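You operate a simulated robot arm through the tools that you are given. There is no shell and no other tool. Be economical: measure what you need, move in short steps, check, and stop when the job is done.

You are at the controls of a simulated robot arm. One attempt, no reset.

TASK
Clean up the desk mat: bin the pink label, brush the keypad and sweep the paper bits into the dustpan.
Fine: the label goes in the desk waste tub; brush all crumbs off with the red brush; lay it on the mat. What is to be rubbed or washed off counts as gone when no trace of it is left.

The check looks at the end state, three seconds after you hand in, the way a careful person would. Anything else that was tipped, shoved, dropped, spilled or broken makes it a failure.

THE ROBOT
A 7-joint arm with a two-finger parallel gripper, fixed in place. Base frame: the origin is at the foot of the arm, x ahead of it, y to its left, z up; the work surface is at about z = 0.74. Lengths are in m, angles in rad, forces in N, time in s.
Its first joint turns from -2.897 to 2.897 rad. Payload 4.4 kg.
The tool frame sits at the grasp point between the pads (the TCP): z along the fingers, y along the line on which they close. The tips reach 0.023 m beyond it. Largest opening 0.094 m; finger width 0.038, thickness 0.01; the body of the gripper, 0.054 by 0.096 m, starts 0.039 m behind the TCP.
Orientation is told as [roll, pitch, yaw] about the base's x, y, z axes, in that order, counted from this pose: with the fingers straight down and closing along the base's y, the tool's x points along the base's -x, its y along +y and its z along -z.

THE INTERFACE
- The arm moves only by the tool play_rows. Its arguments are lists of equal length, an entry for each row: "rot": the turn, a rotation vector about the tool's x, y, z in rad, a list of three; "offset": the shift along the tool's x, y, z in mm, a list of three; "grip": the opening, from 0 (shut) to 1 (fully open). In form: {"rot": [[ax, ay, az], ...], "offset": [[dx, dy, dz], ...], "grip": [grip, ...]}. A call has 1 to 8 rows; each row is the pose to reach, as a shift and turn from the pose commanded when the call began, along the tool's axes at that moment. Rows are played at 5 a second. More than 0.05 m and 0.15 rad between two rows, or a gripper value outside its range, and nothing of the call is played. A pose out of reach is approached as far as the arm can. The call stops where the force on the tool passes 40 N (or 10 N more than at its start, if that is more) or the arm is blocked; 0.2 s more then pass. Each finger travels about 0.072 m/s and halts on what it meets, pressing with about 33 N; the grip force reading is that of the motor and also rises with nothing between the fingers. The clock runs only during rows and for 0.2 s after the last one: add rows that repeat a pose to give the fingers time. It gives the time, the measured TCP pose, the force on the tool (base axes), the opening and the grip force at its end, in the units of the frame above (readings bear some noise), with the torque about the TCP (base axes, N m) and any sound that the robot's microphone picked up.
- Cameras (640 x 400 px; columns grow to the right, rows downward): "scene" is fixed at [0.2185, 0.6493, 1.5072]; the picture's right is [-0.67, -0.74, 0.00], its down [-0.42, 0.37, -0.83] and it looks along [0.62, -0.55, -0.56] (base axes); focal length 356 px, centre (320, 200). "wrist" rides on the gripper at [0.086, 0.016, -0.074] in the tool frame; the picture's right is [-0.18, 0.98, 0.00], its down [-0.58, -0.11, -0.81] and it looks along [-0.79, -0.15, 0.59] (tool axes); focal length 243 px, centre (320, 200). There is no depth. A picture from a camera that has moved, and an enlarged one, comes with that camera's place and axes in the base frame and with its lens.
- get_image(camera): a new picture of that camera. It takes no simulated time.
- enlarge(camera, box): a new picture of the part [left, top, right, bottom] of that camera's present view, enlarged. It takes no simulated time.
- job_done(): hands the job in; it is judged then, once.

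Work in short steps. Places have to be worked out from the pictures, the camera data and where the tool is seen: move nearer, look again, correct. Check each grasp and each placing, and mend what went wrong. You have 120 turns and 68 pictures in all, those below and enlarged ones among them. Open the gripper and draw the arm clear of the work before you hand the job in, unless the task says otherwise; then end with one line.

The tools are called after "Emit:" by a JSON object that holds its "api" and its "payload". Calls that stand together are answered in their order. play_rows: Moves the arm, as the interface text tells. Its arguments: {"type":"object","properties":{"rot":{"type":"array","items":{"type":"array","items":{"type":"number"}}},"offset":{"type":"array","items":{"type":"array","items":{"type":"number"}}},"grip":{"type":"array","items":{"type":"number"}}},"required":["rot","offset","grip"]} The other tools are called the same way: get_image (camera) takes a picture; enlarge (camera, box) takes an enlarged picture of a part of a camera's view; job_done () hands the job in.

At the start:

```text
clock: 0.0
eef_pos: [0.6965, -0.0668, 1.0769]
ee_rot: [0.001, -0.001, 0.001]
ft_force: [0.8, 0.6, 0.7]
wrist_torque: [0.03, 0.03, -0.02]
opening: 0.0942
gripper_force: 0.1
```

scene: 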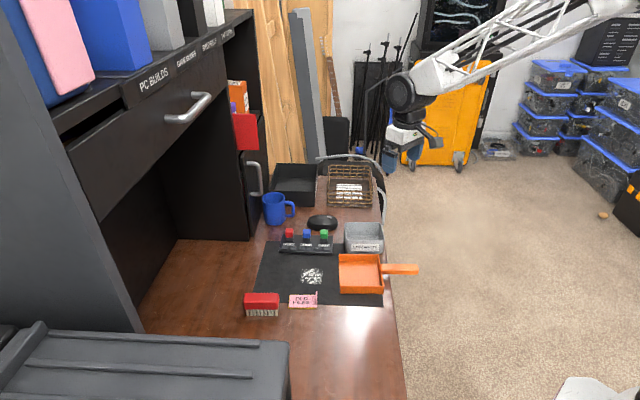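
wrist: 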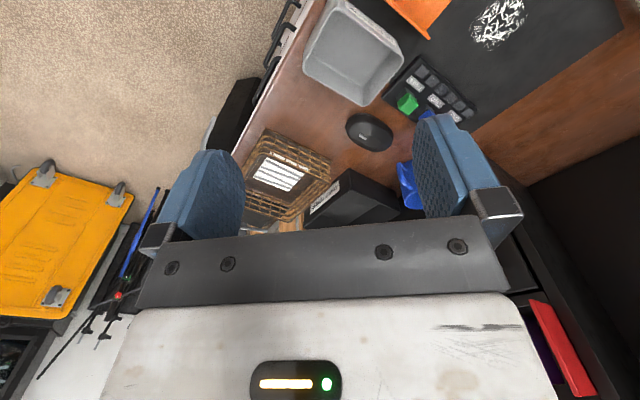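

The mat with keypad, paper bits, label, brush and dustpan is in the scene view; I take a closer look first.

Emit:
{"api": "enlarge", "payload": {"camera": "scene", "box": [230, 210, 430, 335]}}

Emit:
{"api": "enlarge", "payload": {"camera": "scene", "box": [270, 220, 350, 270]}}

```text
3.20 times, centred on (330, 272) of scene
camera zoom: at [0.2185, 0.6493, 1.5072], right [-0.67, -0.74, 0.0], down [-0.42, 0.37, -0.83], along [0.62, -0.55, -0.56], focal length 1140 px, centre (288, -32)
```

zoom: 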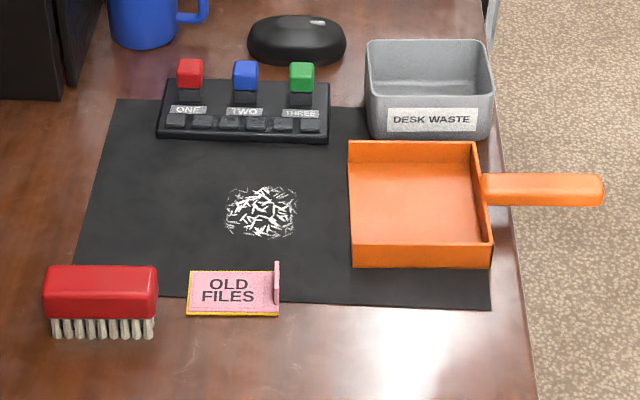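

```text
8.00 times, centred on (310, 245) of scene
camera zoom: at [0.2185, 0.6493, 1.5072], right [-0.67, -0.74, 0.0], down [-0.42, 0.37, -0.83], along [0.62, -0.55, -0.56], focal length 2849 px, centre (400, -160)
```

zoom: 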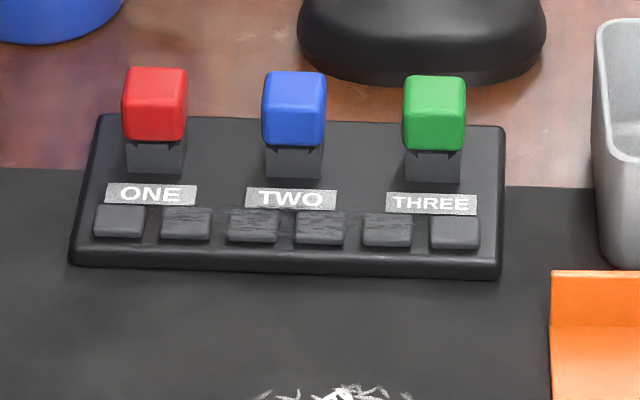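

The mat lies about 45° to the base axes: image-right is e1≈(-0.71,-0.70), image-far is e2≈(0.70,-0.71). I move to an overview pose in front of the mat, with the tool yawed -45°.

Emit:
{"api": "play_rows", "payload": {"rot": [[0, 0, 0.098], [0, 0, 0.196], [0, 0, 0.294], [0, 0, 0.392], [0, 0, 0.49], [0, 0, 0.588], [0, 0, 0.687], [0, 0, 0.785]], "offset": [[9, 47, 4], [18, 94, 8], [27, 141, 12], [36, 188, 16], [45, 235, 20], [54, 282, 24], [63, 329, 27], [72, 376, 30]], "grip": [1, 1, 1, 1, 1, 1, 1, 1]}}

Emit:
{"api": "get_image", "payload": {"camera": "wrist"}}

```text
clock: 1.8
eef_pos: [0.6262, 0.3114, 1.05]
ee_rot: [-0.003, -0.001, -0.787]
ft_force: [0.5, 0.0, -0.7]
wrist_torque: [0.0, -0.03, -0.02]
opening: 0.0939
gripper_force: 0.1
```

```text
63 pictures are left
camera wrist: at [0.5751, 0.3838, 1.1236], right [0.83, 0.56, 0.0], down [0.33, -0.49, 0.81], along [0.45, -0.67, -0.59], focal length 243 px, centre (320, 200)
```

wrist: 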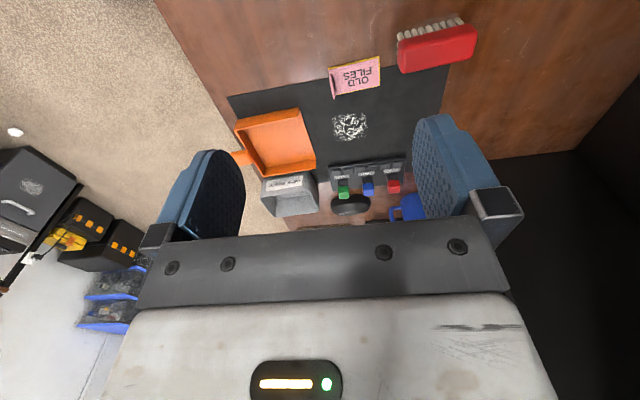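

The wrist view is upside-down, but shows everything. I enlarge it to locate the label tab, brush, tub and keypad.

Emit:
{"api": "enlarge", "payload": {"camera": "wrist", "box": [230, 10, 490, 172]}}

Emit:
{"api": "enlarge", "payload": {"camera": "wrist", "box": [310, 145, 430, 220]}}

```text
2.46 times, centred on (360, 91) of wrist
camera zoom: at [0.5751, 0.3838, 1.1236], right [0.83, 0.56, 0.0], down [0.33, -0.49, 0.81], along [0.45, -0.67, -0.59], focal length 597 px, centre (222, 468)
```

zoom: 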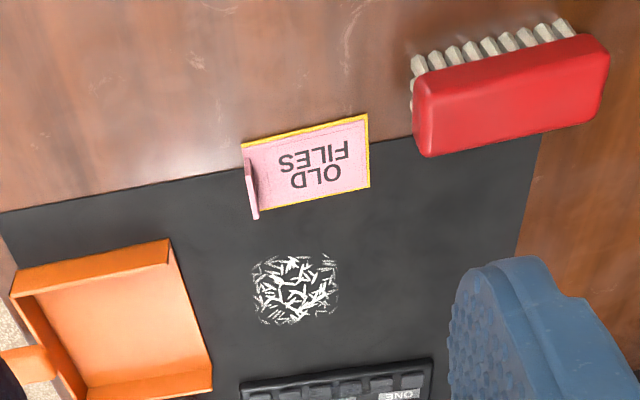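

```text
5.33 times, centred on (370, 182) of wrist
camera zoom: at [0.5751, 0.3838, 1.1236], right [0.83, 0.56, 0.0], down [0.33, -0.49, 0.81], along [0.45, -0.67, -0.59], focal length 1294 px, centre (53, 293)
```

zoom: 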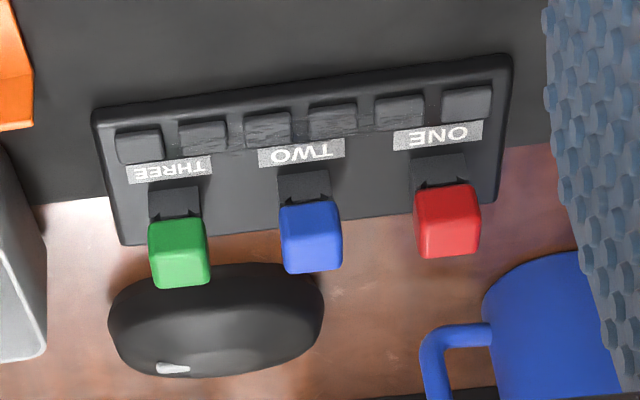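

Label tab (upright, thin along e1) is estimated at about (0.703, 0.229). I go above it to z≈0.87 and look.

Emit:
{"api": "play_rows", "payload": {"rot": [[0, 0, 0], [0, 0, 0], [0, 0, 0], [0, 0, 0], [0, 0, 0]], "offset": [[-22, -1, 36], [-45, -2, 72], [-67, -2, 108], [-90, -3, 144], [-112, -3, 180]], "grip": [1, 1, 1, 0.5, 0.5]}}

Emit:
{"api": "get_image", "payload": {"camera": "wrist"}}

Emit:
{"api": "enlarge", "payload": {"camera": "scene", "box": [260, 260, 356, 320]}}

```text
clock: 3.0
eef_pos: [0.7028, 0.231, 0.8667]
ee_rot: [0.0, -0.002, -0.785]
ft_force: [0.4, -0.1, 0.0]
wrist_torque: [0.0, 0.03, 0.01]
opening: 0.0467
gripper_force: 0.0
```

```text
60 pictures are left
camera wrist: at [0.6522, 0.3019, 0.942], right [0.82, 0.57, 0.0], down [0.33, -0.49, 0.81], along [0.46, -0.67, -0.59], focal length 243 px, centre (320, 200)
```

wrist: 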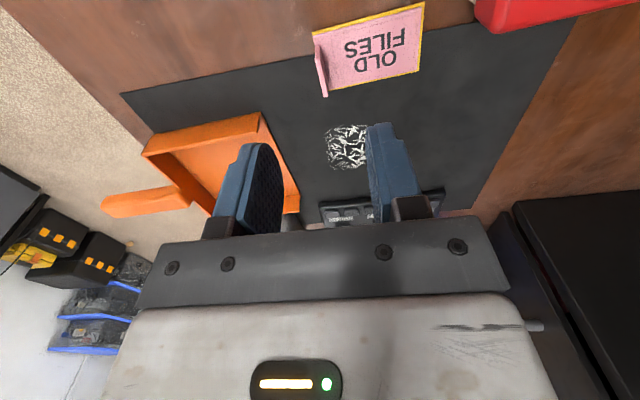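

```text
6.67 times, centred on (308, 290) of scene
camera zoom: at [0.2185, 0.6493, 1.5072], right [-0.67, -0.74, 0.0], down [-0.42, 0.37, -0.83], along [0.62, -0.55, -0.56], focal length 2374 px, centre (400, -400)
```

zoom: 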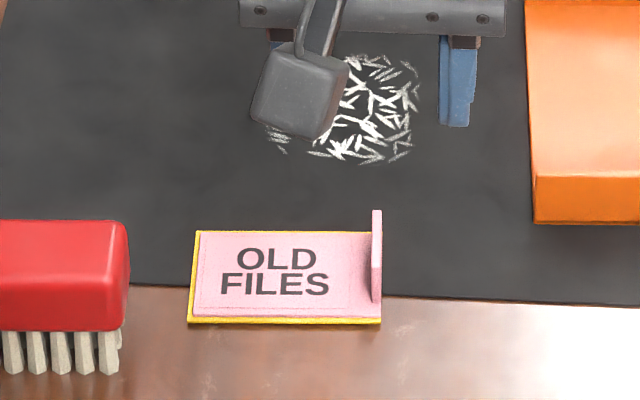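

Let me look closer at the tab from the wrist camera.

Emit:
{"api": "enlarge", "payload": {"camera": "wrist", "box": [290, 0, 450, 100]}}

```text
4.00 times, centred on (370, 50) of wrist
camera zoom: at [0.6522, 0.3019, 0.942], right [0.82, 0.57, 0.0], down [0.33, -0.49, 0.81], along [0.46, -0.67, -0.59], focal length 970 px, centre (120, 800)
```

zoom: 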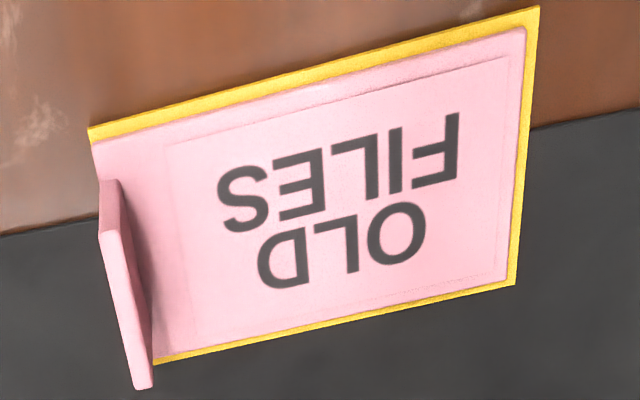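

Tab spans (0.693,0.239)–(0.719,0.216), about 15–18 mm tall. I descend with half-open fingers straddling it, tips just above the label plate.

Emit:
{"api": "play_rows", "payload": {"rot": [[0, 0, 0], [0, 0, 0], [0, 0, 0]], "offset": [[-5, 0, 35], [-5, 0, 70], [-5, 0, 88]], "grip": [0.5, 0.5, 0.5]}}

Emit:
{"api": "enlarge", "payload": {"camera": "wrist", "box": [240, 90, 400, 190]}}

Emit:
{"api": "enlarge", "payload": {"camera": "scene", "box": [260, 255, 356, 315]}}

```text
clock: 3.8
eef_pos: [0.7065, 0.2273, 0.7785]
ee_rot: [0.002, -0.002, -0.784]
ft_force: [0.1, -0.1, 0.0]
wrist_torque: [-0.01, 0.01, 0.01]
opening: 0.047
gripper_force: 0.0
```

```text
4.00 times, centred on (320, 140) of wrist
camera zoom: at [0.6567, 0.2986, 0.8535], right [0.82, 0.57, 0.0], down [0.33, -0.49, 0.81], along [0.46, -0.67, -0.59], focal length 970 px, centre (320, 440)
```

zoom: 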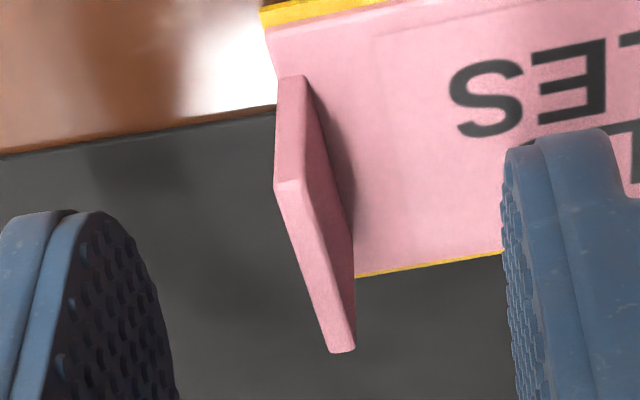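

```text
6.67 times, centred on (308, 285) of scene
camera zoom: at [0.2185, 0.6493, 1.5072], right [-0.67, -0.74, 0.0], down [-0.42, 0.37, -0.83], along [0.62, -0.55, -0.56], focal length 2374 px, centre (400, -367)
```

zoom: 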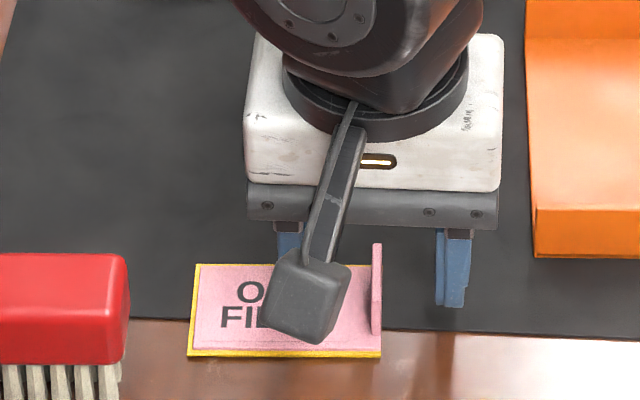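

Fingers straddle the tab and it is centred. I lower 6 mm more and close.

Emit:
{"api": "play_rows", "payload": {"rot": [[0, 0, 0], [0, 0, 0], [0, 0, 0], [0, 0, 0], [0, 0, 0]], "offset": [[0, 0, 6], [0, 0, 6], [0, 0, 6], [0, 0, 6], [0, 0, 6]], "grip": [0.5, 0, 0, 0, 0]}}

Emit:
{"api": "get_image", "payload": {"camera": "wrist"}}

```text
clock: 5.0
eef_pos: [0.7066, 0.2265, 0.7727]
ee_rot: [0.001, 0.0, -0.787]
ft_force: [0.3, -0.1, 0.1]
wrist_torque: [0.01, -0.01, 0.0]
opening: 0.0022
gripper_force: 32.7
```

```text
55 pictures are left
camera wrist: at [0.6563, 0.2982, 0.8474], right [0.82, 0.57, 0.0], down [0.33, -0.49, 0.81], along [0.46, -0.67, -0.59], focal length 243 px, centre (320, 200)
```

wrist: 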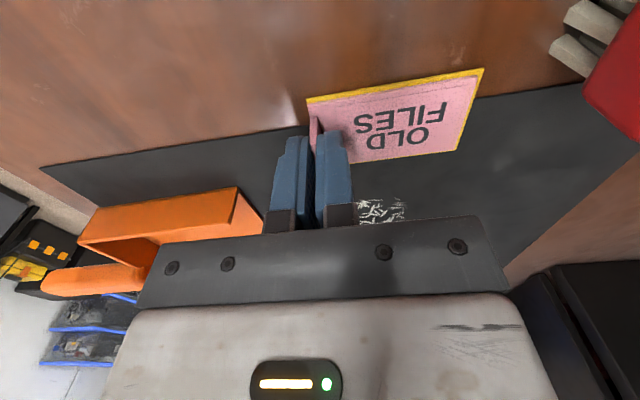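

Gripped at 2.2 mm opening. I lift slowly to see whether the label is stuck.

Emit:
{"api": "play_rows", "payload": {"rot": [[0, 0, 0], [0, 0, 0], [0, 0, 0], [0, 0, 0]], "offset": [[0, 0, -5], [0, 0, -12], [0, 0, -30], [0, 0, -50]], "grip": [0, 0, 0, 0]}}

Emit:
{"api": "get_image", "payload": {"camera": "wrist"}}

```text
clock: 6.0
eef_pos: [0.7054, 0.2262, 0.8231]
ee_rot: [0.0, 0.0, -0.784]
ft_force: [0.5, 0.6, 1.0]
wrist_torque: [0.01, -0.01, 0.02]
opening: 0.0022
gripper_force: 33.2
```

```text
54 pictures are left
camera wrist: at [0.6559, 0.2985, 0.8965], right [0.82, 0.57, 0.0], down [0.33, -0.49, 0.81], along [0.46, -0.67, -0.59], focal length 243 px, centre (320, 200)
```

wrist: 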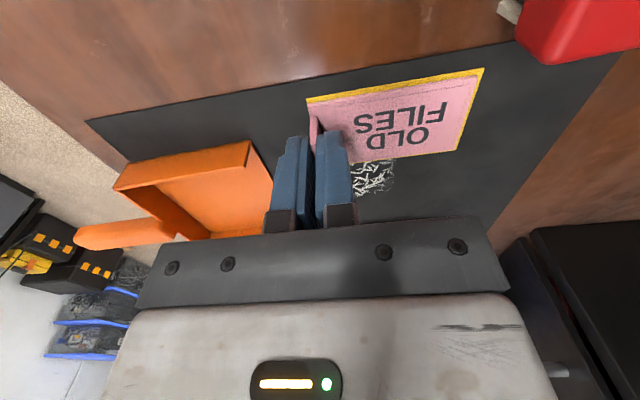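

The label came free. I raise it and move to just in front of the tub to localise the tub opening.

Emit:
{"api": "play_rows", "payload": {"rot": [[0, 0, 0], [0, 0, 0], [0, 0, 0], [0, 0, 0], [0, 0, 0], [0, 0, 0]], "offset": [[0, 0, -48], [0, 0, -96], [-25, -34, -120], [-50, -68, -147], [-75, -102, -147], [-100, -135, -147]], "grip": [0, 0, 0, 0, 0, 0]}}

Emit:
{"api": "get_image", "payload": {"camera": "wrist"}}

Emit:
{"api": "enlarge", "payload": {"camera": "scene", "box": [300, 190, 420, 265]}}

```text
clock: 7.4
eef_pos: [0.6805, 0.0594, 0.9707]
ee_rot: [0.0, -0.002, -0.786]
ft_force: [-0.1, 0.2, 0.1]
wrist_torque: [0.0, -0.01, 0.01]
opening: 0.0022
gripper_force: 33.1
```

```text
53 pictures are left
camera wrist: at [0.6302, 0.1315, 1.0451], right [0.82, 0.57, 0.0], down [0.33, -0.49, 0.81], along [0.46, -0.67, -0.59], focal length 243 px, centre (320, 200)
```

wrist: 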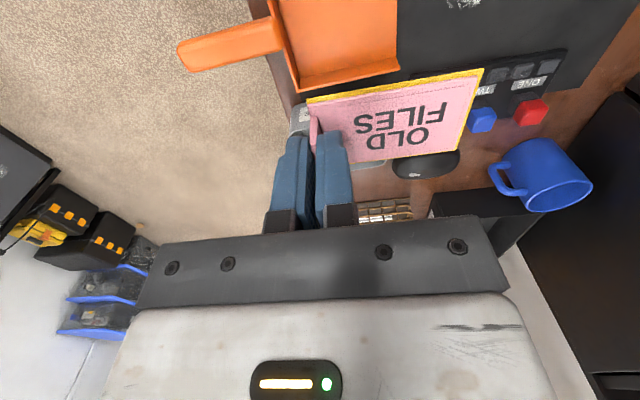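

```text
5.33 times, centred on (360, 228) of scene
camera zoom: at [0.2185, 0.6493, 1.5072], right [-0.67, -0.74, 0.0], down [-0.42, 0.37, -0.83], along [0.62, -0.55, -0.56], focal length 1899 px, centre (107, 53)
```

zoom: 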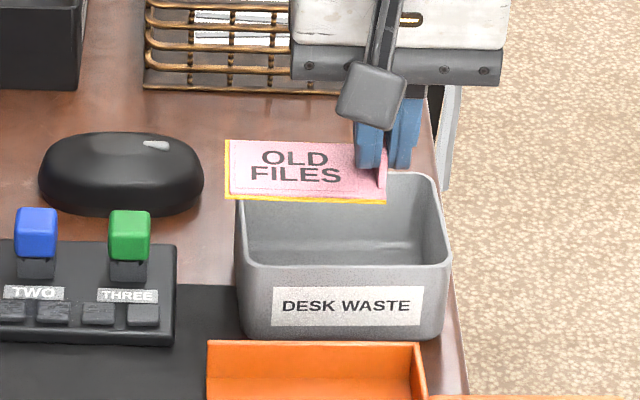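

From the scene and first wrist views, the tub rim is at z≈0.80, centred near (0.776,-0.033). I move so the label (extending to -e1 from the pads) hovers centred over the tub at z≈0.86.

Emit:
{"api": "play_rows", "payload": {"rot": [[0, 0, 0], [0, 0, 0], [0, 0, 0], [0, 0, 0], [0, 0, 0], [0, 0, 0]], "offset": [[-45, -10, 0], [-90, -20, 0], [-136, -31, 0], [-136, -31, 40], [-136, -31, 80], [-136, -31, 110]], "grip": [0, 0, 0, 0, 0, 0]}}

Emit:
{"api": "get_image", "payload": {"camera": "wrist"}}

Emit:
{"api": "enlarge", "payload": {"camera": "scene", "box": [300, 190, 420, 265]}}

```text
clock: 8.8
eef_pos: [0.7556, -0.061, 0.8598]
ee_rot: [0.0, -0.002, -0.786]
ft_force: [0.2, 0.1, 0.0]
wrist_torque: [0.03, 0.02, -0.01]
opening: 0.0021
gripper_force: 33.0
```

```text
51 pictures are left
camera wrist: at [0.7064, 0.0116, 0.9332], right [0.82, 0.57, 0.0], down [0.33, -0.49, 0.81], along [0.46, -0.67, -0.59], focal length 243 px, centre (320, 200)
```

wrist: 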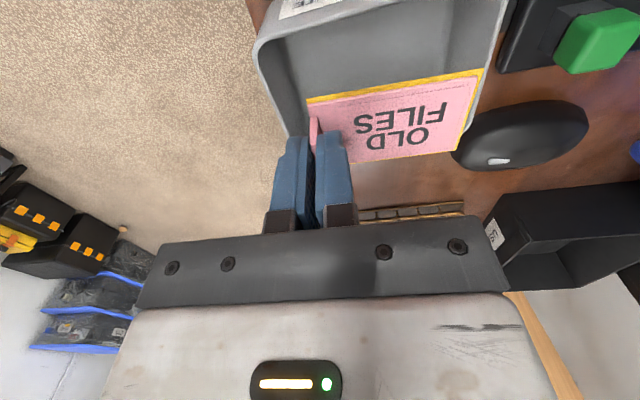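

```text
5.33 times, centred on (360, 228) of scene
camera zoom: at [0.2185, 0.6493, 1.5072], right [-0.67, -0.74, 0.0], down [-0.42, 0.37, -0.83], along [0.62, -0.55, -0.56], focal length 1899 px, centre (107, 53)
```

zoom: 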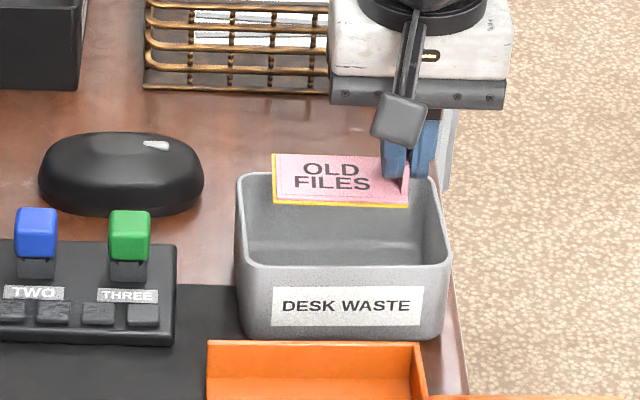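

Label and tub centres agree to within a few mm. I shift 4 mm back, lower so the label is inside the rim, and look before releasing.

Emit:
{"api": "play_rows", "payload": {"rot": [[0, 0, 0], [0, 0, 0], [0, 0, 0]], "offset": [[-4, 0, 20], [-4, 0, 35], [-4, 0, 47]], "grip": [0, 0, 0]}}

Emit:
{"api": "enlarge", "payload": {"camera": "scene", "box": [300, 190, 420, 265]}}

```text
clock: 9.6
eef_pos: [0.7584, -0.0625, 0.8117]
ee_rot: [-0.001, 0.001, -0.786]
ft_force: [-0.4, 0.2, 0.2]
wrist_torque: [0.01, -0.03, -0.03]
opening: 0.0024
gripper_force: 33.0
```

```text
5.33 times, centred on (360, 228) of scene
camera zoom: at [0.2185, 0.6493, 1.5072], right [-0.67, -0.74, 0.0], down [-0.42, 0.37, -0.83], along [0.62, -0.55, -0.56], focal length 1899 px, centre (107, 53)
```

zoom: 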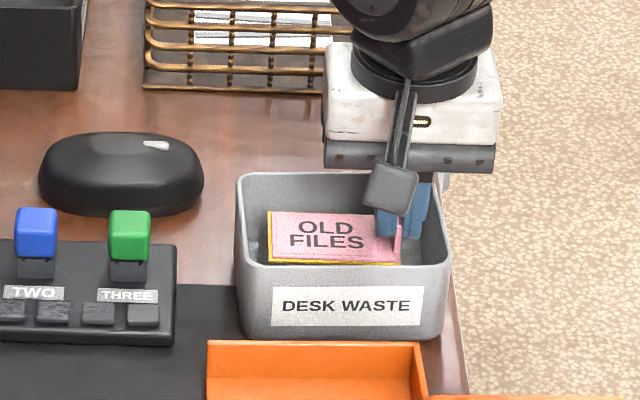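

The label is inside the tub. I lower another 10 mm, release with a small opening, then rise.

Emit:
{"api": "play_rows", "payload": {"rot": [[0, 0, 0], [0, 0, 0], [0, 0, 0], [0, 0, 0], [0, 0, 0], [0, 0, 0], [0, 0, 0]], "offset": [[0, 0, 10], [0, 0, 10], [0, 0, 10], [0, 0, -5], [0, 0, -50], [0, 0, -95], [0, 0, -140]], "grip": [0, 0.15, 0.15, 0.15, 0.15, 0.15, 0.3]}}

Emit:
{"api": "enlarge", "payload": {"camera": "scene", "box": [300, 190, 420, 265]}}

```text
clock: 11.2
eef_pos: [0.7586, -0.0618, 0.9521]
ee_rot: [-0.001, -0.001, -0.785]
ft_force: [0.0, -0.1, 0.9]
wrist_torque: [-0.02, -0.02, -0.01]
opening: 0.0281
gripper_force: 0.0
```

```text
5.33 times, centred on (360, 228) of scene
camera zoom: at [0.2185, 0.6493, 1.5072], right [-0.67, -0.74, 0.0], down [-0.42, 0.37, -0.83], along [0.62, -0.55, -0.56], focal length 1899 px, centre (107, 53)
```

zoom: 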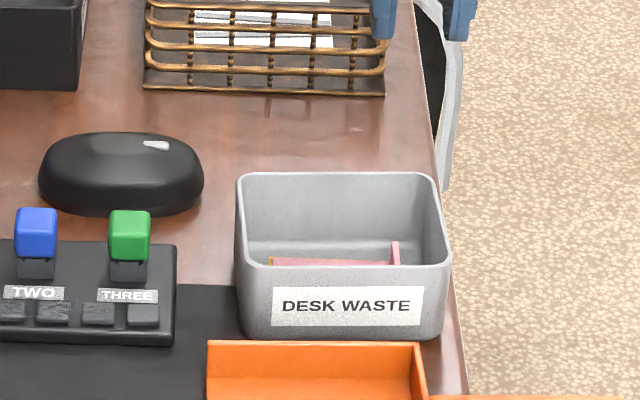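

Label is in the tub. Now I travel to above the brush, turning to yaw +45° (fingers closing across the brush's short side), in two calls.

Emit:
{"api": "play_rows", "payload": {"rot": [[0, 0, -0.131], [0, 0, -0.262], [0, 0, -0.392], [0, 0, -0.523], [0, 0, -0.654], [0, 0, -0.785]], "offset": [[23, 26, 2], [47, 51, 4], [70, 77, 5], [94, 102, 7], [118, 128, 9], [141, 153, 10]], "grip": [0.4, 0.5, 0.6, 0.7, 0.8, 0.8]}}

Emit:
{"api": "play_rows", "payload": {"rot": [[0, 0, -0.131], [0, 0, -0.262], [0, 0, -0.392], [0, 0, -0.523], [0, 0, -0.654], [0, 0, -0.785]], "offset": [[-1, 35, 2], [-3, 70, 4], [-4, 105, 5], [-5, 140, 7], [-7, 175, 9], [-8, 209, 10]], "grip": [0.8, 0.8, 0.8, 0.8, 0.8, 0.8]}}

Emit:
{"api": "get_image", "payload": {"camera": "wrist"}}

```text
clock: 12.6
eef_pos: [0.7675, 0.1461, 0.9429]
ee_rot: [-0.002, 0.0, 0.001]
ft_force: [0.1, 1.2, -0.2]
wrist_torque: [0.0, 0.01, -0.02]
opening: 0.0753
gripper_force: 0.1
```

```text
clock: 14.0
eef_pos: [0.7758, 0.3537, 0.9333]
ee_rot: [-0.001, 0.001, 0.788]
ft_force: [0.3, -0.5, 0.2]
wrist_torque: [-0.03, 0.01, -0.02]
opening: 0.0753
gripper_force: 0.0
```

```text
47 pictures are left
camera wrist: at [0.703, 0.3042, 1.0079], right [-0.57, 0.82, 0.0], down [0.49, 0.34, 0.81], along [0.67, 0.46, -0.59], focal length 243 px, centre (320, 200)
```

wrist: 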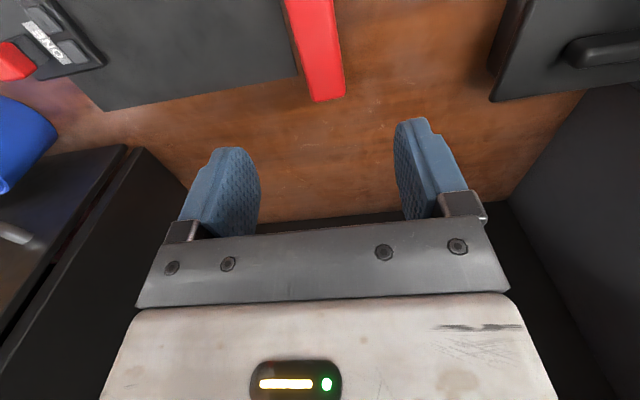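

Brush is aligned with the fingers and centred under the TCP to within a few mm (body z≈0.762–0.80). I descend straddling it to z≈0.795.

Emit:
{"api": "play_rows", "payload": {"rot": [[0, 0, 0], [0, 0, 0], [0, 0, 0], [0, 0, 0]], "offset": [[-3, -1, 40], [-3, -1, 80], [-3, -1, 115], [-3, -1, 138]], "grip": [0.8, 0.8, 0.8, 0.8]}}

Emit:
{"api": "get_image", "payload": {"camera": "wrist"}}

Emit:
{"api": "enlarge", "payload": {"camera": "scene", "box": [212, 265, 308, 325]}}

```text
clock: 15.0
eef_pos: [0.776, 0.3567, 0.7952]
ee_rot: [-0.001, 0.001, 0.786]
ft_force: [1.3, 0.1, 0.7]
wrist_torque: [-0.01, 0.0, 0.01]
opening: 0.0753
gripper_force: 0.1
```

```text
46 pictures are left
camera wrist: at [0.7035, 0.3057, 0.8702], right [-0.56, 0.83, 0.0], down [0.49, 0.33, 0.81], along [0.67, 0.45, -0.59], focal length 243 px, centre (320, 200)
```

wrist: 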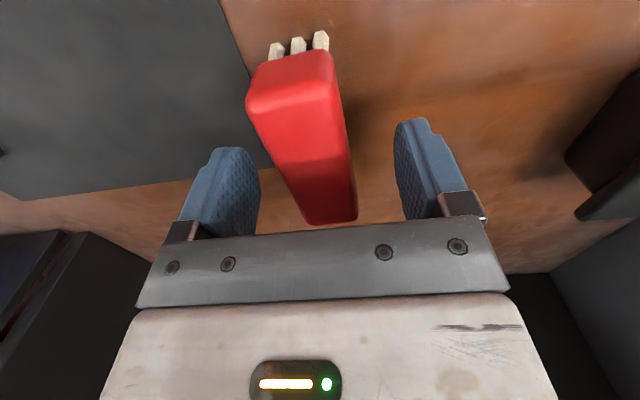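

```text
6.67 times, centred on (260, 295) of scene
camera zoom: at [0.2185, 0.6493, 1.5072], right [-0.67, -0.74, 0.0], down [-0.42, 0.37, -0.83], along [0.62, -0.55, -0.56], focal length 2374 px, centre (720, -433)
```

zoom: 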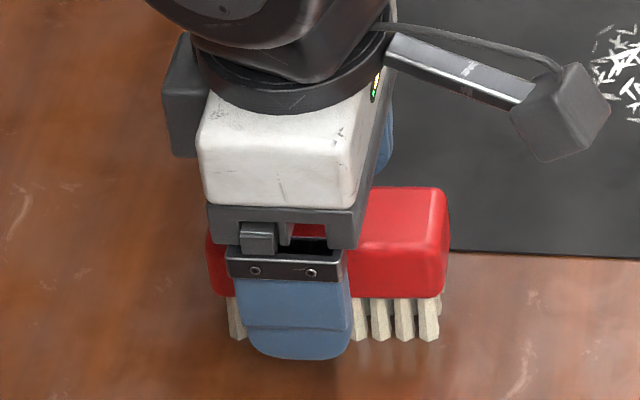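

Fingers are about 14 mm off the brush's middle along its length; I shift along tool +x, then close.

Emit:
{"api": "play_rows", "payload": {"rot": [[0, 0, 0], [0, 0, 0], [0, 0, 0], [0, 0, 0], [0, 0, 0], [0, 0, 0]], "offset": [[7, 0, 0], [13, 0, 0], [13, 0, 0], [13, 0, 0], [13, 0, 0], [13, 0, 0]], "grip": [0.8, 0.8, 0.3, 0, 0, 0]}}

Emit:
{"api": "get_image", "payload": {"camera": "wrist"}}

```text
clock: 16.4
eef_pos: [0.7683, 0.3467, 0.7951]
ee_rot: [-0.001, -0.001, 0.784]
ft_force: [0.3, -0.6, 0.6]
wrist_torque: [-0.02, -0.03, -0.04]
opening: 0.0333
gripper_force: 32.9
```

```text
44 pictures are left
camera wrist: at [0.6951, 0.297, 0.8698], right [-0.56, 0.83, 0.0], down [0.49, 0.33, 0.81], along [0.67, 0.45, -0.59], focal length 243 px, centre (320, 200)
```

wrist: 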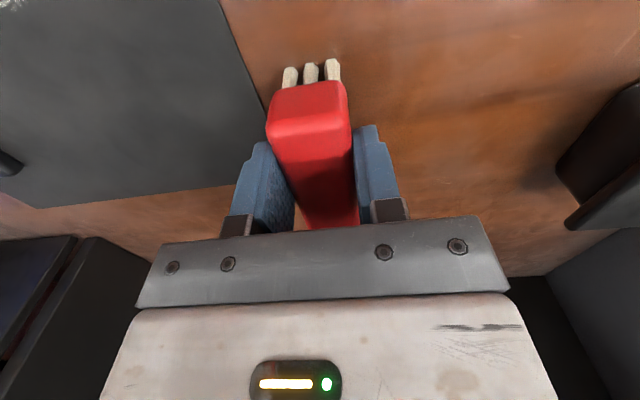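

Brush gripped (33 mm). I lift it and swing to yaw -45° so its long side lies along e2, hovering in front of the keypad.

Emit:
{"api": "play_rows", "payload": {"rot": [[0, 0, 0], [0, 0, 0], [0, 0, 0.131], [0, 0, 0.262], [0, 0, 0.392], [0, 0, 0.523], [0, 0, 0.654], [0, 0, 0.785]], "offset": [[0, 0, -45], [0, 0, -90], [7, -10, -105], [14, -21, -105], [20, -31, -105], [27, -42, -105], [34, -52, -105], [40, -63, -105]], "grip": [0, 0, 0, 0, 0, 0, 0, 0]}}

Emit:
{"api": "play_rows", "payload": {"rot": [[0, 0, 0.131], [0, 0, 0.262], [0, 0, 0.392], [0, 0, 0.523], [0, 0, 0.654], [0, 0, 0.785]], "offset": [[-3, -12, 0], [-6, -24, 0], [-8, -36, 0], [-11, -48, 0], [-13, -60, 0], [-16, -73, 0]], "grip": [0, 0, 0, 0, 0, 0]}}

Emit:
{"api": "get_image", "payload": {"camera": "wrist"}}

Emit:
{"api": "enlarge", "payload": {"camera": "scene", "box": [240, 180, 400, 280]}}

```text
clock: 18.2
eef_pos: [0.7839, 0.2736, 0.8991]
ee_rot: [0.002, 0.0, -0.002]
ft_force: [-0.4, -0.5, -1.7]
wrist_torque: [0.01, 0.05, 0.0]
opening: 0.0331
gripper_force: 33.3
```

```text
clock: 19.6
eef_pos: [0.8001, 0.2015, 0.8997]
ee_rot: [0.002, -0.001, -0.786]
ft_force: [-0.3, -0.1, -1.4]
wrist_torque: [0.02, -0.01, 0.01]
opening: 0.0333
gripper_force: 33.1
```

```text
43 pictures are left
camera wrist: at [0.751, 0.2744, 0.9736], right [0.83, 0.56, 0.0], down [0.33, -0.49, 0.81], along [0.45, -0.67, -0.59], focal length 243 px, centre (320, 200)
```

wrist: 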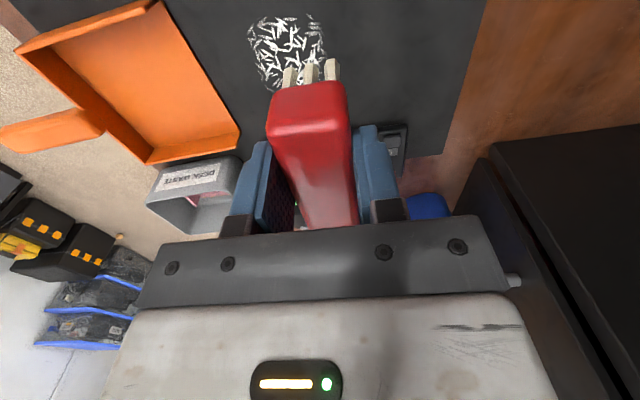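

```text
4.00 times, centred on (320, 230) of scene
camera zoom: at [0.2185, 0.6493, 1.5072], right [-0.67, -0.74, 0.0], down [-0.42, 0.37, -0.83], along [0.62, -0.55, -0.56], focal length 1424 px, centre (320, 80)
```

zoom: 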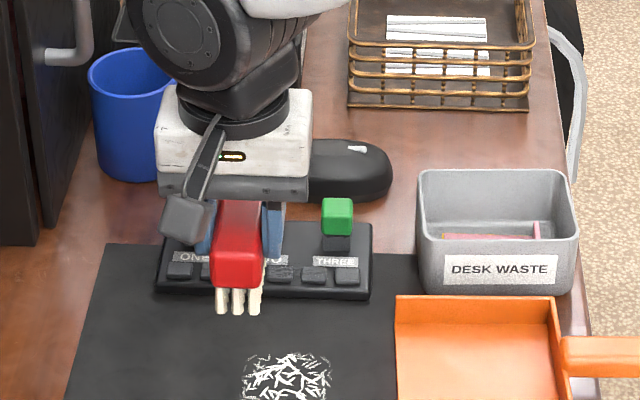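

Two views agree on the key row: key 1 ≈ (0.914,0.175), key 6 ≈ (0.822,0.084), tops z≈0.765; toggles start about 35 mm behind the key centres. I place the brush's far end over key 3, a bit above contact, and check.

Emit:
{"api": "play_rows", "payload": {"rot": [[0, 0, 0], [0, 0, 0], [0, 0, 0], [0, 0, 0]], "offset": [[-36, 5, 10], [-73, 10, 30], [-73, 10, 50], [-73, 10, 65]], "grip": [0, 0, 0, 0]}}

Emit:
{"api": "enlarge", "payload": {"camera": "scene", "box": [260, 205, 356, 265]}}

Emit:
{"api": "get_image", "payload": {"camera": "wrist"}}

```text
clock: 20.6
eef_pos: [0.8589, 0.1543, 0.8353]
ee_rot: [-0.001, -0.002, -0.784]
ft_force: [1.0, -0.6, -1.8]
wrist_torque: [0.0, 0.01, 0.0]
opening: 0.0332
gripper_force: 33.2
```

```text
6.67 times, centred on (308, 235) of scene
camera zoom: at [0.2185, 0.6493, 1.5072], right [-0.67, -0.74, 0.0], down [-0.42, 0.37, -0.83], along [0.62, -0.55, -0.56], focal length 2374 px, centre (400, -33)
```

zoom: 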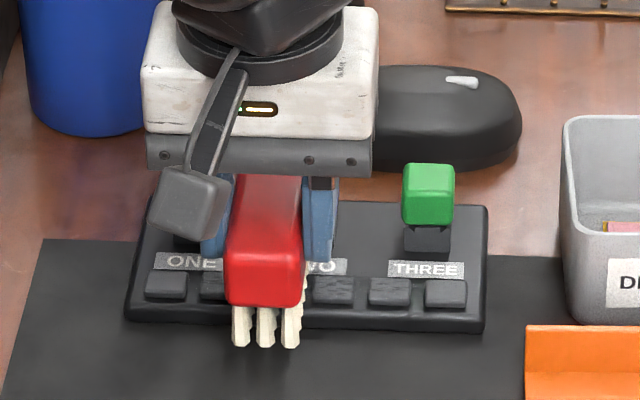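

```text
40 pictures are left
camera wrist: at [0.8094, 0.2277, 0.9093], right [0.82, 0.57, 0.0], down [0.33, -0.49, 0.81], along [0.46, -0.67, -0.59], focal length 243 px, centre (320, 200)
```

wrist: 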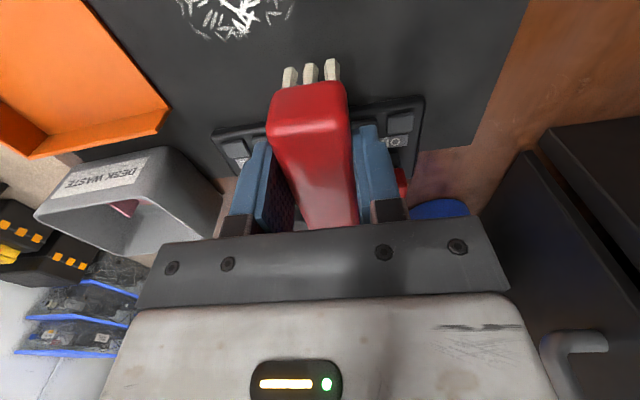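

Brush hovers over keys 2–3, clear of the toggles. I lower to z≈0.823 and read the force.

Emit:
{"api": "play_rows", "payload": {"rot": [[0, 0, 0], [0, 0, 0], [0, 0, 0]], "offset": [[0, 0, 6], [0, 0, 10], [0, 0, 12]], "grip": [0, 0, 0]}}

Emit:
{"api": "play_rows", "payload": {"rot": [[0, 0, 0], [0, 0, 0]], "offset": [[0, 0, 2], [0, 0, 3]], "grip": [0, 0]}}

```text
clock: 21.4
eef_pos: [0.8607, 0.1573, 0.823]
ee_rot: [0.0, -0.001, -0.786]
ft_force: [0.0, 0.1, -0.1]
wrist_torque: [0.01, -0.03, -0.01]
opening: 0.0336
gripper_force: 33.5
```

```text
clock: 22.0
eef_pos: [0.8607, 0.1573, 0.8206]
ee_rot: [0.0, 0.001, -0.785]
ft_force: [0.6, -0.1, -0.5]
wrist_torque: [0.01, 0.01, 0.0]
opening: 0.0334
gripper_force: 33.2
```

The force is slightly reduced, perhaps the first contact. I lower 2 mm more at a time.

Emit:
{"api": "play_rows", "payload": {"rot": [[0, 0, 0], [0, 0, 0]], "offset": [[0, 0, 1], [0, 0, 2]], "grip": [0, 0]}}

Emit:
{"api": "play_rows", "payload": {"rot": [[0, 0, 0], [0, 0, 0]], "offset": [[0, 0, 1], [0, 0, 2]], "grip": [0, 0]}}

Emit:
{"api": "enlarge", "payload": {"camera": "scene", "box": [268, 220, 348, 270]}}

```text
clock: 22.6
eef_pos: [0.8589, 0.1564, 0.8172]
ee_rot: [0.0, 0.0, -0.787]
ft_force: [1.0, -0.4, -1.5]
wrist_torque: [0.01, 0.01, 0.03]
opening: 0.0334
gripper_force: 32.9
```

```text
clock: 23.2
eef_pos: [0.8597, 0.1566, 0.8142]
ee_rot: [0.001, 0.0, -0.784]
ft_force: [-0.6, 0.2, -1.3]
wrist_torque: [0.02, 0.04, -0.02]
opening: 0.0334
gripper_force: 32.8
```

```text
8.00 times, centred on (308, 245) of scene
camera zoom: at [0.2185, 0.6493, 1.5072], right [-0.67, -0.74, 0.0], down [-0.42, 0.37, -0.83], along [0.62, -0.55, -0.56], focal length 2849 px, centre (416, -160)
```

zoom: 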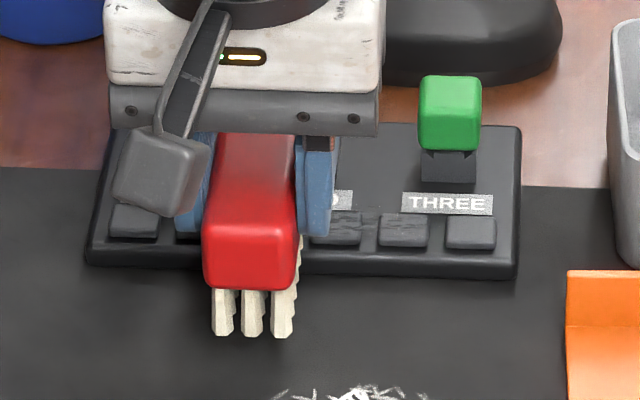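

No contact at z=0.814 yet; I continue down in small steps with the force check.

Emit:
{"api": "play_rows", "payload": {"rot": [[0, 0, 0], [0, 0, 0]], "offset": [[0, 0, 1], [0, 0, 2]], "grip": [0, 0]}}

Emit:
{"api": "play_rows", "payload": {"rot": [[0, 0, 0], [0, 0, 0]], "offset": [[0, 0, 1], [0, 0, 2]], "grip": [0, 0]}}

Emit:
{"api": "enlarge", "payload": {"camera": "wrist", "box": [200, 40, 440, 190]}}

```text
clock: 23.8
eef_pos: [0.8596, 0.1572, 0.8128]
ee_rot: [0.001, 0.0, -0.784]
ft_force: [0.5, -1.2, -0.5]
wrist_torque: [0.05, 0.03, 0.02]
opening: 0.0331
gripper_force: 33.0
```

```text
clock: 24.4
eef_pos: [0.8587, 0.1565, 0.8118]
ee_rot: [0.001, 0.001, -0.787]
ft_force: [0.3, 0.7, -0.8]
wrist_torque: [0.0, -0.03, 0.01]
opening: 0.0334
gripper_force: 33.3
```

```text
2.67 times, centred on (320, 115) of wrist
camera zoom: at [0.8094, 0.2287, 0.8863], right [0.82, 0.57, 0.0], down [0.33, -0.49, 0.81], along [0.46, -0.67, -0.59], focal length 647 px, centre (320, 427)
```

zoom: 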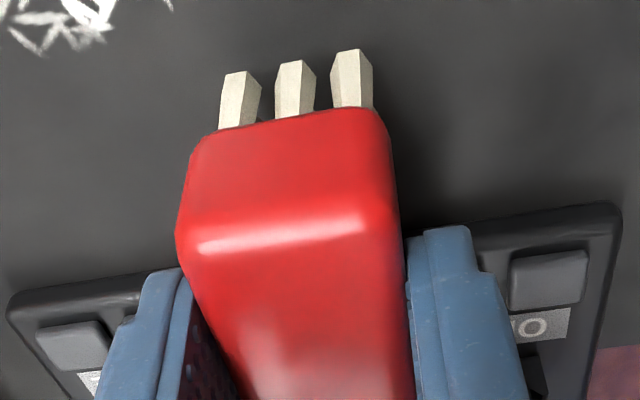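

No contact yet. The geometry suggests the brush sits a few mm further forward than assumed, so I back off 6 mm from the toggles and keep lowering in small steps.

Emit:
{"api": "play_rows", "payload": {"rot": [[0, 0, 0], [0, 0, 0], [0, 0, 0]], "offset": [[6, 0, 0], [6, 0, 1], [6, 0, 2]], "grip": [0, 0, 0]}}

Emit:
{"api": "play_rows", "payload": {"rot": [[0, 0, 0], [0, 0, 0]], "offset": [[0, 0, 1], [0, 0, 2]], "grip": [0, 0]}}

Emit:
{"api": "play_rows", "payload": {"rot": [[0, 0, 0], [0, 0, 0]], "offset": [[0, 0, 1], [0, 0, 2]], "grip": [0, 0]}}

```text
clock: 25.2
eef_pos: [0.8553, 0.1615, 0.8098]
ee_rot: [0.001, 0.001, -0.786]
ft_force: [0.0, -0.1, -0.7]
wrist_torque: [0.0, 0.02, -0.03]
opening: 0.0332
gripper_force: 33.1
```

```text
clock: 25.8
eef_pos: [0.8556, 0.1617, 0.8097]
ee_rot: [-0.001, -0.001, -0.786]
ft_force: [-3.1, -0.5, 10.2]
wrist_torque: [-0.31, -0.12, -0.06]
opening: 0.0335
gripper_force: 33.3
```

```text
clock: 26.4
eef_pos: [0.8558, 0.1626, 0.8079]
ee_rot: [0.003, -0.002, -0.786]
ft_force: [-5.1, 5.9, 26.0]
wrist_torque: [-0.19, -0.2, 0.0]
opening: 0.0337
gripper_force: 32.6
```

Contact with the key tops occurs at TCP z≈0.809. I ease up to a light touch and make the first stroke a short one.

Emit:
{"api": "play_rows", "payload": {"rot": [[0, 0, 0], [0, 0, 0], [0, 0, 0], [0, 0, 0]], "offset": [[0, 0, -2], [0, -8, -2], [0, -16, -2], [0, -26, -2]], "grip": [0, 0, 0, 0]}}

Emit:
{"api": "enlarge", "payload": {"camera": "scene", "box": [268, 220, 348, 270]}}

```text
clock: 27.4
eef_pos: [0.8364, 0.142, 0.8064]
ee_rot: [-0.002, 0.0, -0.786]
ft_force: [0.6, 0.4, 4.2]
wrist_torque: [0.0, -0.12, 0.08]
opening: 0.0335
gripper_force: 33.0
```

```text
8.00 times, centred on (308, 245) of scene
camera zoom: at [0.2185, 0.6493, 1.5072], right [-0.67, -0.74, 0.0], down [-0.42, 0.37, -0.83], along [0.62, -0.55, -0.56], focal length 2849 px, centre (416, -160)
```

zoom: 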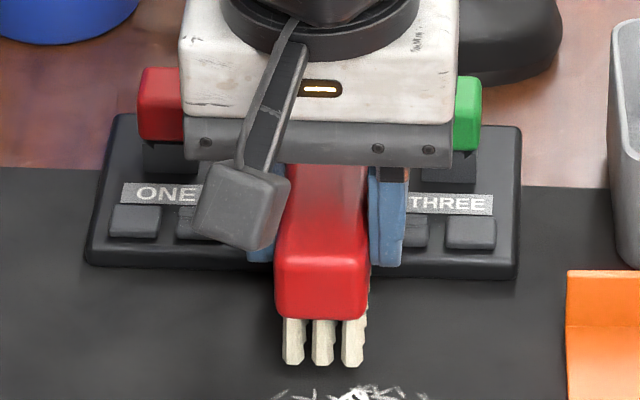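

The keypad stayed put with a light ~5 N touch. I go on to key 6, then back over to key 1.

Emit:
{"api": "play_rows", "payload": {"rot": [[0, 0, 0], [0, 0, 0], [0, 0, 0], [0, 0, 0], [0, 0, 0]], "offset": [[0, -11, 0], [0, -22, 0], [0, -33, 0], [0, -44, 0], [0, -52, 0]], "grip": [0, 0, 0, 0, 0]}}

Emit:
{"api": "enlarge", "payload": {"camera": "scene", "box": [268, 220, 348, 270]}}

```text
clock: 28.6
eef_pos: [0.7994, 0.1065, 0.8086]
ee_rot: [0.0, -0.003, -0.786]
ft_force: [0.8, 2.2, 5.7]
wrist_torque: [-0.02, -0.15, 0.07]
opening: 0.0335
gripper_force: 33.4
```

```text
8.00 times, centred on (308, 245) of scene
camera zoom: at [0.2185, 0.6493, 1.5072], right [-0.67, -0.74, 0.0], down [-0.42, 0.37, -0.83], along [0.62, -0.55, -0.56], focal length 2849 px, centre (416, -160)
```

zoom: 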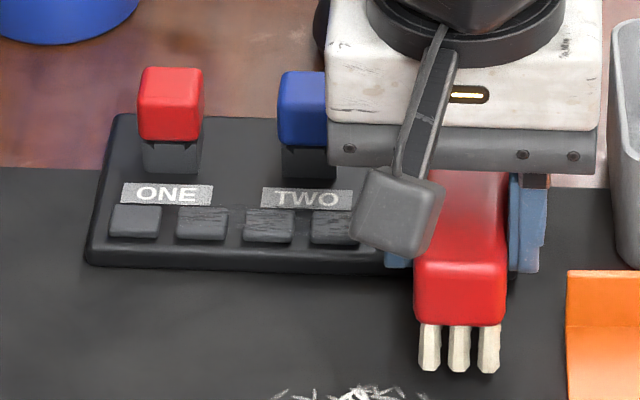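

Keys 2–4 look still slightly streaked. I sweep all the way back to key 1 (~135 mm), staying light.

Emit:
{"api": "play_rows", "payload": {"rot": [[0, 0, 0], [0, 0, 0], [0, 0, 0], [0, 0, 0], [0, 0, 0], [0, 0, 0], [0, 0, 0], [0, 0, 0]], "offset": [[0, 17, 0], [0, 34, 0], [0, 51, 0], [0, 68, 0], [0, 85, 0], [0, 102, 0], [0, 119, 0], [0, 132, 0]], "grip": [0, 0, 0, 0, 0, 0, 0, 0]}}

Emit:
{"api": "enlarge", "payload": {"camera": "scene", "box": [268, 220, 348, 270]}}

```text
clock: 30.4
eef_pos: [0.8936, 0.1989, 0.8079]
ee_rot: [0.0, 0.0, -0.785]
ft_force: [-0.8, -1.1, 4.6]
wrist_torque: [-0.19, 0.0, -0.06]
opening: 0.0337
gripper_force: 33.1
```

```text
8.00 times, centred on (308, 245) of scene
camera zoom: at [0.2185, 0.6493, 1.5072], right [-0.67, -0.74, 0.0], down [-0.42, 0.37, -0.83], along [0.62, -0.55, -0.56], focal length 2849 px, centre (416, -160)
```

zoom: 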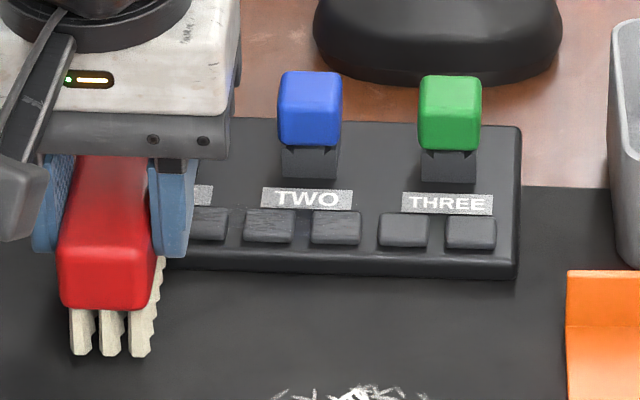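

It works: key 5 is clean and keys 2–4 are fading. I make more passes.

Emit:
{"api": "play_rows", "payload": {"rot": [[0, 0, 0], [0, 0, 0], [0, 0, 0], [0, 0, 0], [0, 0, 0], [0, 0, 0], [0, 0, 0], [0, 0, 0]], "offset": [[0, -14, 0], [0, -28, 0], [0, -42, 0], [0, -56, 0], [0, -70, 0], [0, -84, 0], [0, -98, 0], [0, -112, 0]], "grip": [0, 0, 0, 0, 0, 0, 0, 0]}}

Emit:
{"api": "play_rows", "payload": {"rot": [[0, 0, 0], [0, 0, 0], [0, 0, 0], [0, 0, 0], [0, 0, 0], [0, 0, 0], [0, 0, 0], [0, 0, 0]], "offset": [[0, 14, 0], [0, 28, 0], [0, 42, 0], [0, 56, 0], [0, 70, 0], [0, 84, 0], [0, 98, 0], [0, 112, 0]], "grip": [0, 0, 0, 0, 0, 0, 0, 0]}}

Emit:
{"api": "play_rows", "payload": {"rot": [[0, 0, 0], [0, 0, 0], [0, 0, 0], [0, 0, 0], [0, 0, 0], [0, 0, 0], [0, 0, 0], [0, 0, 0]], "offset": [[0, -14, 0], [0, -28, 0], [0, -42, 0], [0, -56, 0], [0, -70, 0], [0, -84, 0], [0, -98, 0], [0, -112, 0]], "grip": [0, 0, 0, 0, 0, 0, 0, 0]}}

Emit:
{"api": "play_rows", "payload": {"rot": [[0, 0, 0], [0, 0, 0], [0, 0, 0], [0, 0, 0], [0, 0, 0], [0, 0, 0], [0, 0, 0], [0, 0, 0]], "offset": [[0, 14, 0], [0, 28, 0], [0, 42, 0], [0, 56, 0], [0, 70, 0], [0, 84, 0], [0, 98, 0], [0, 112, 0]], "grip": [0, 0, 0, 0, 0, 0, 0, 0]}}

Emit:
{"api": "enlarge", "payload": {"camera": "scene", "box": [268, 220, 348, 270]}}

```text
clock: 32.2
eef_pos: [0.8125, 0.1198, 0.8077]
ee_rot: [0.001, 0.0, -0.785]
ft_force: [2.6, 1.7, 6.1]
wrist_torque: [-0.05, -0.25, 0.05]
opening: 0.0335
gripper_force: 33.1
```

```text
clock: 34.0
eef_pos: [0.8944, 0.1993, 0.8066]
ee_rot: [-0.001, 0.001, -0.786]
ft_force: [-1.6, -2.7, 7.5]
wrist_torque: [-0.26, -0.09, -0.05]
opening: 0.0335
gripper_force: 33.2
```

```text
clock: 35.8
eef_pos: [0.8143, 0.1195, 0.8072]
ee_rot: [-0.001, -0.002, -0.783]
ft_force: [-1.0, -0.7, -1.2]
wrist_torque: [0.04, -0.01, -0.01]
opening: 0.0333
gripper_force: 33.4
```

```text
clock: 37.6
eef_pos: [0.8924, 0.1994, 0.8077]
ee_rot: [0.001, 0.001, -0.785]
ft_force: [-1.6, -1.5, 4.1]
wrist_torque: [-0.16, -0.04, -0.05]
opening: 0.0335
gripper_force: 32.5
```

```text
8.00 times, centred on (308, 245) of scene
camera zoom: at [0.2185, 0.6493, 1.5072], right [-0.67, -0.74, 0.0], down [-0.42, 0.37, -0.83], along [0.62, -0.55, -0.56], focal length 2849 px, centre (416, -160)
```

zoom: 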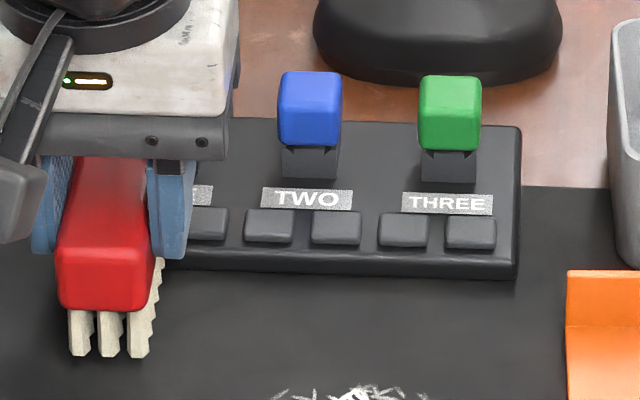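

The keys look clean. I lift, back off to beyond the bits' left side, and check the whole keypad.

Emit:
{"api": "play_rows", "payload": {"rot": [[0, 0, 0], [0, 0, 0], [0, 0, 0], [0, 0, 0]], "offset": [[0, 0, -20], [0, 0, -40], [33, -8, -40], [67, -16, -40]], "grip": [0, 0, 0, 0]}}

Emit:
{"api": "enlarge", "payload": {"camera": "scene", "box": [268, 220, 348, 270]}}

Emit:
{"api": "enlarge", "payload": {"camera": "scene", "box": [240, 225, 400, 325]}}

```text
clock: 38.6
eef_pos: [0.8358, 0.2358, 0.8458]
ee_rot: [-0.002, 0.001, -0.787]
ft_force: [-0.9, 0.0, -0.5]
wrist_torque: [-0.01, 0.03, -0.02]
opening: 0.0335
gripper_force: 32.8
```

```text
8.00 times, centred on (308, 245) of scene
camera zoom: at [0.2185, 0.6493, 1.5072], right [-0.67, -0.74, 0.0], down [-0.42, 0.37, -0.83], along [0.62, -0.55, -0.56], focal length 2849 px, centre (416, -160)
```

zoom: 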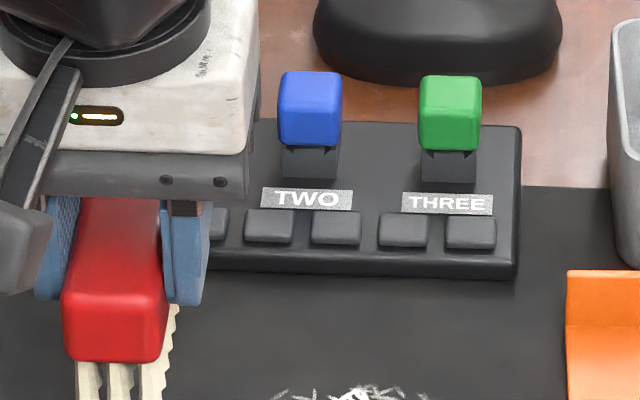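

```text
4.00 times, centred on (320, 275) of scene
camera zoom: at [0.2185, 0.6493, 1.5072], right [-0.67, -0.74, 0.0], down [-0.42, 0.37, -0.83], along [0.62, -0.55, -0.56], focal length 1424 px, centre (320, -100)
```

zoom: 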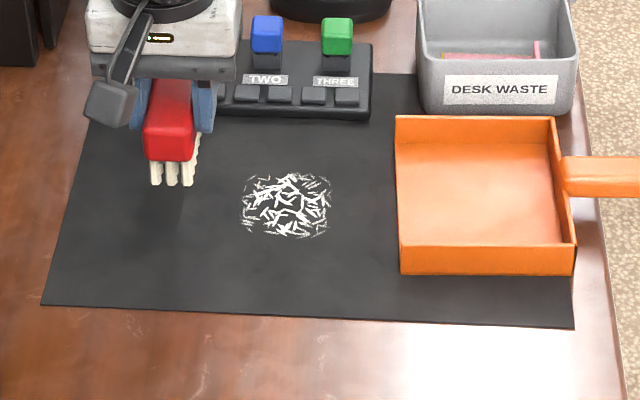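

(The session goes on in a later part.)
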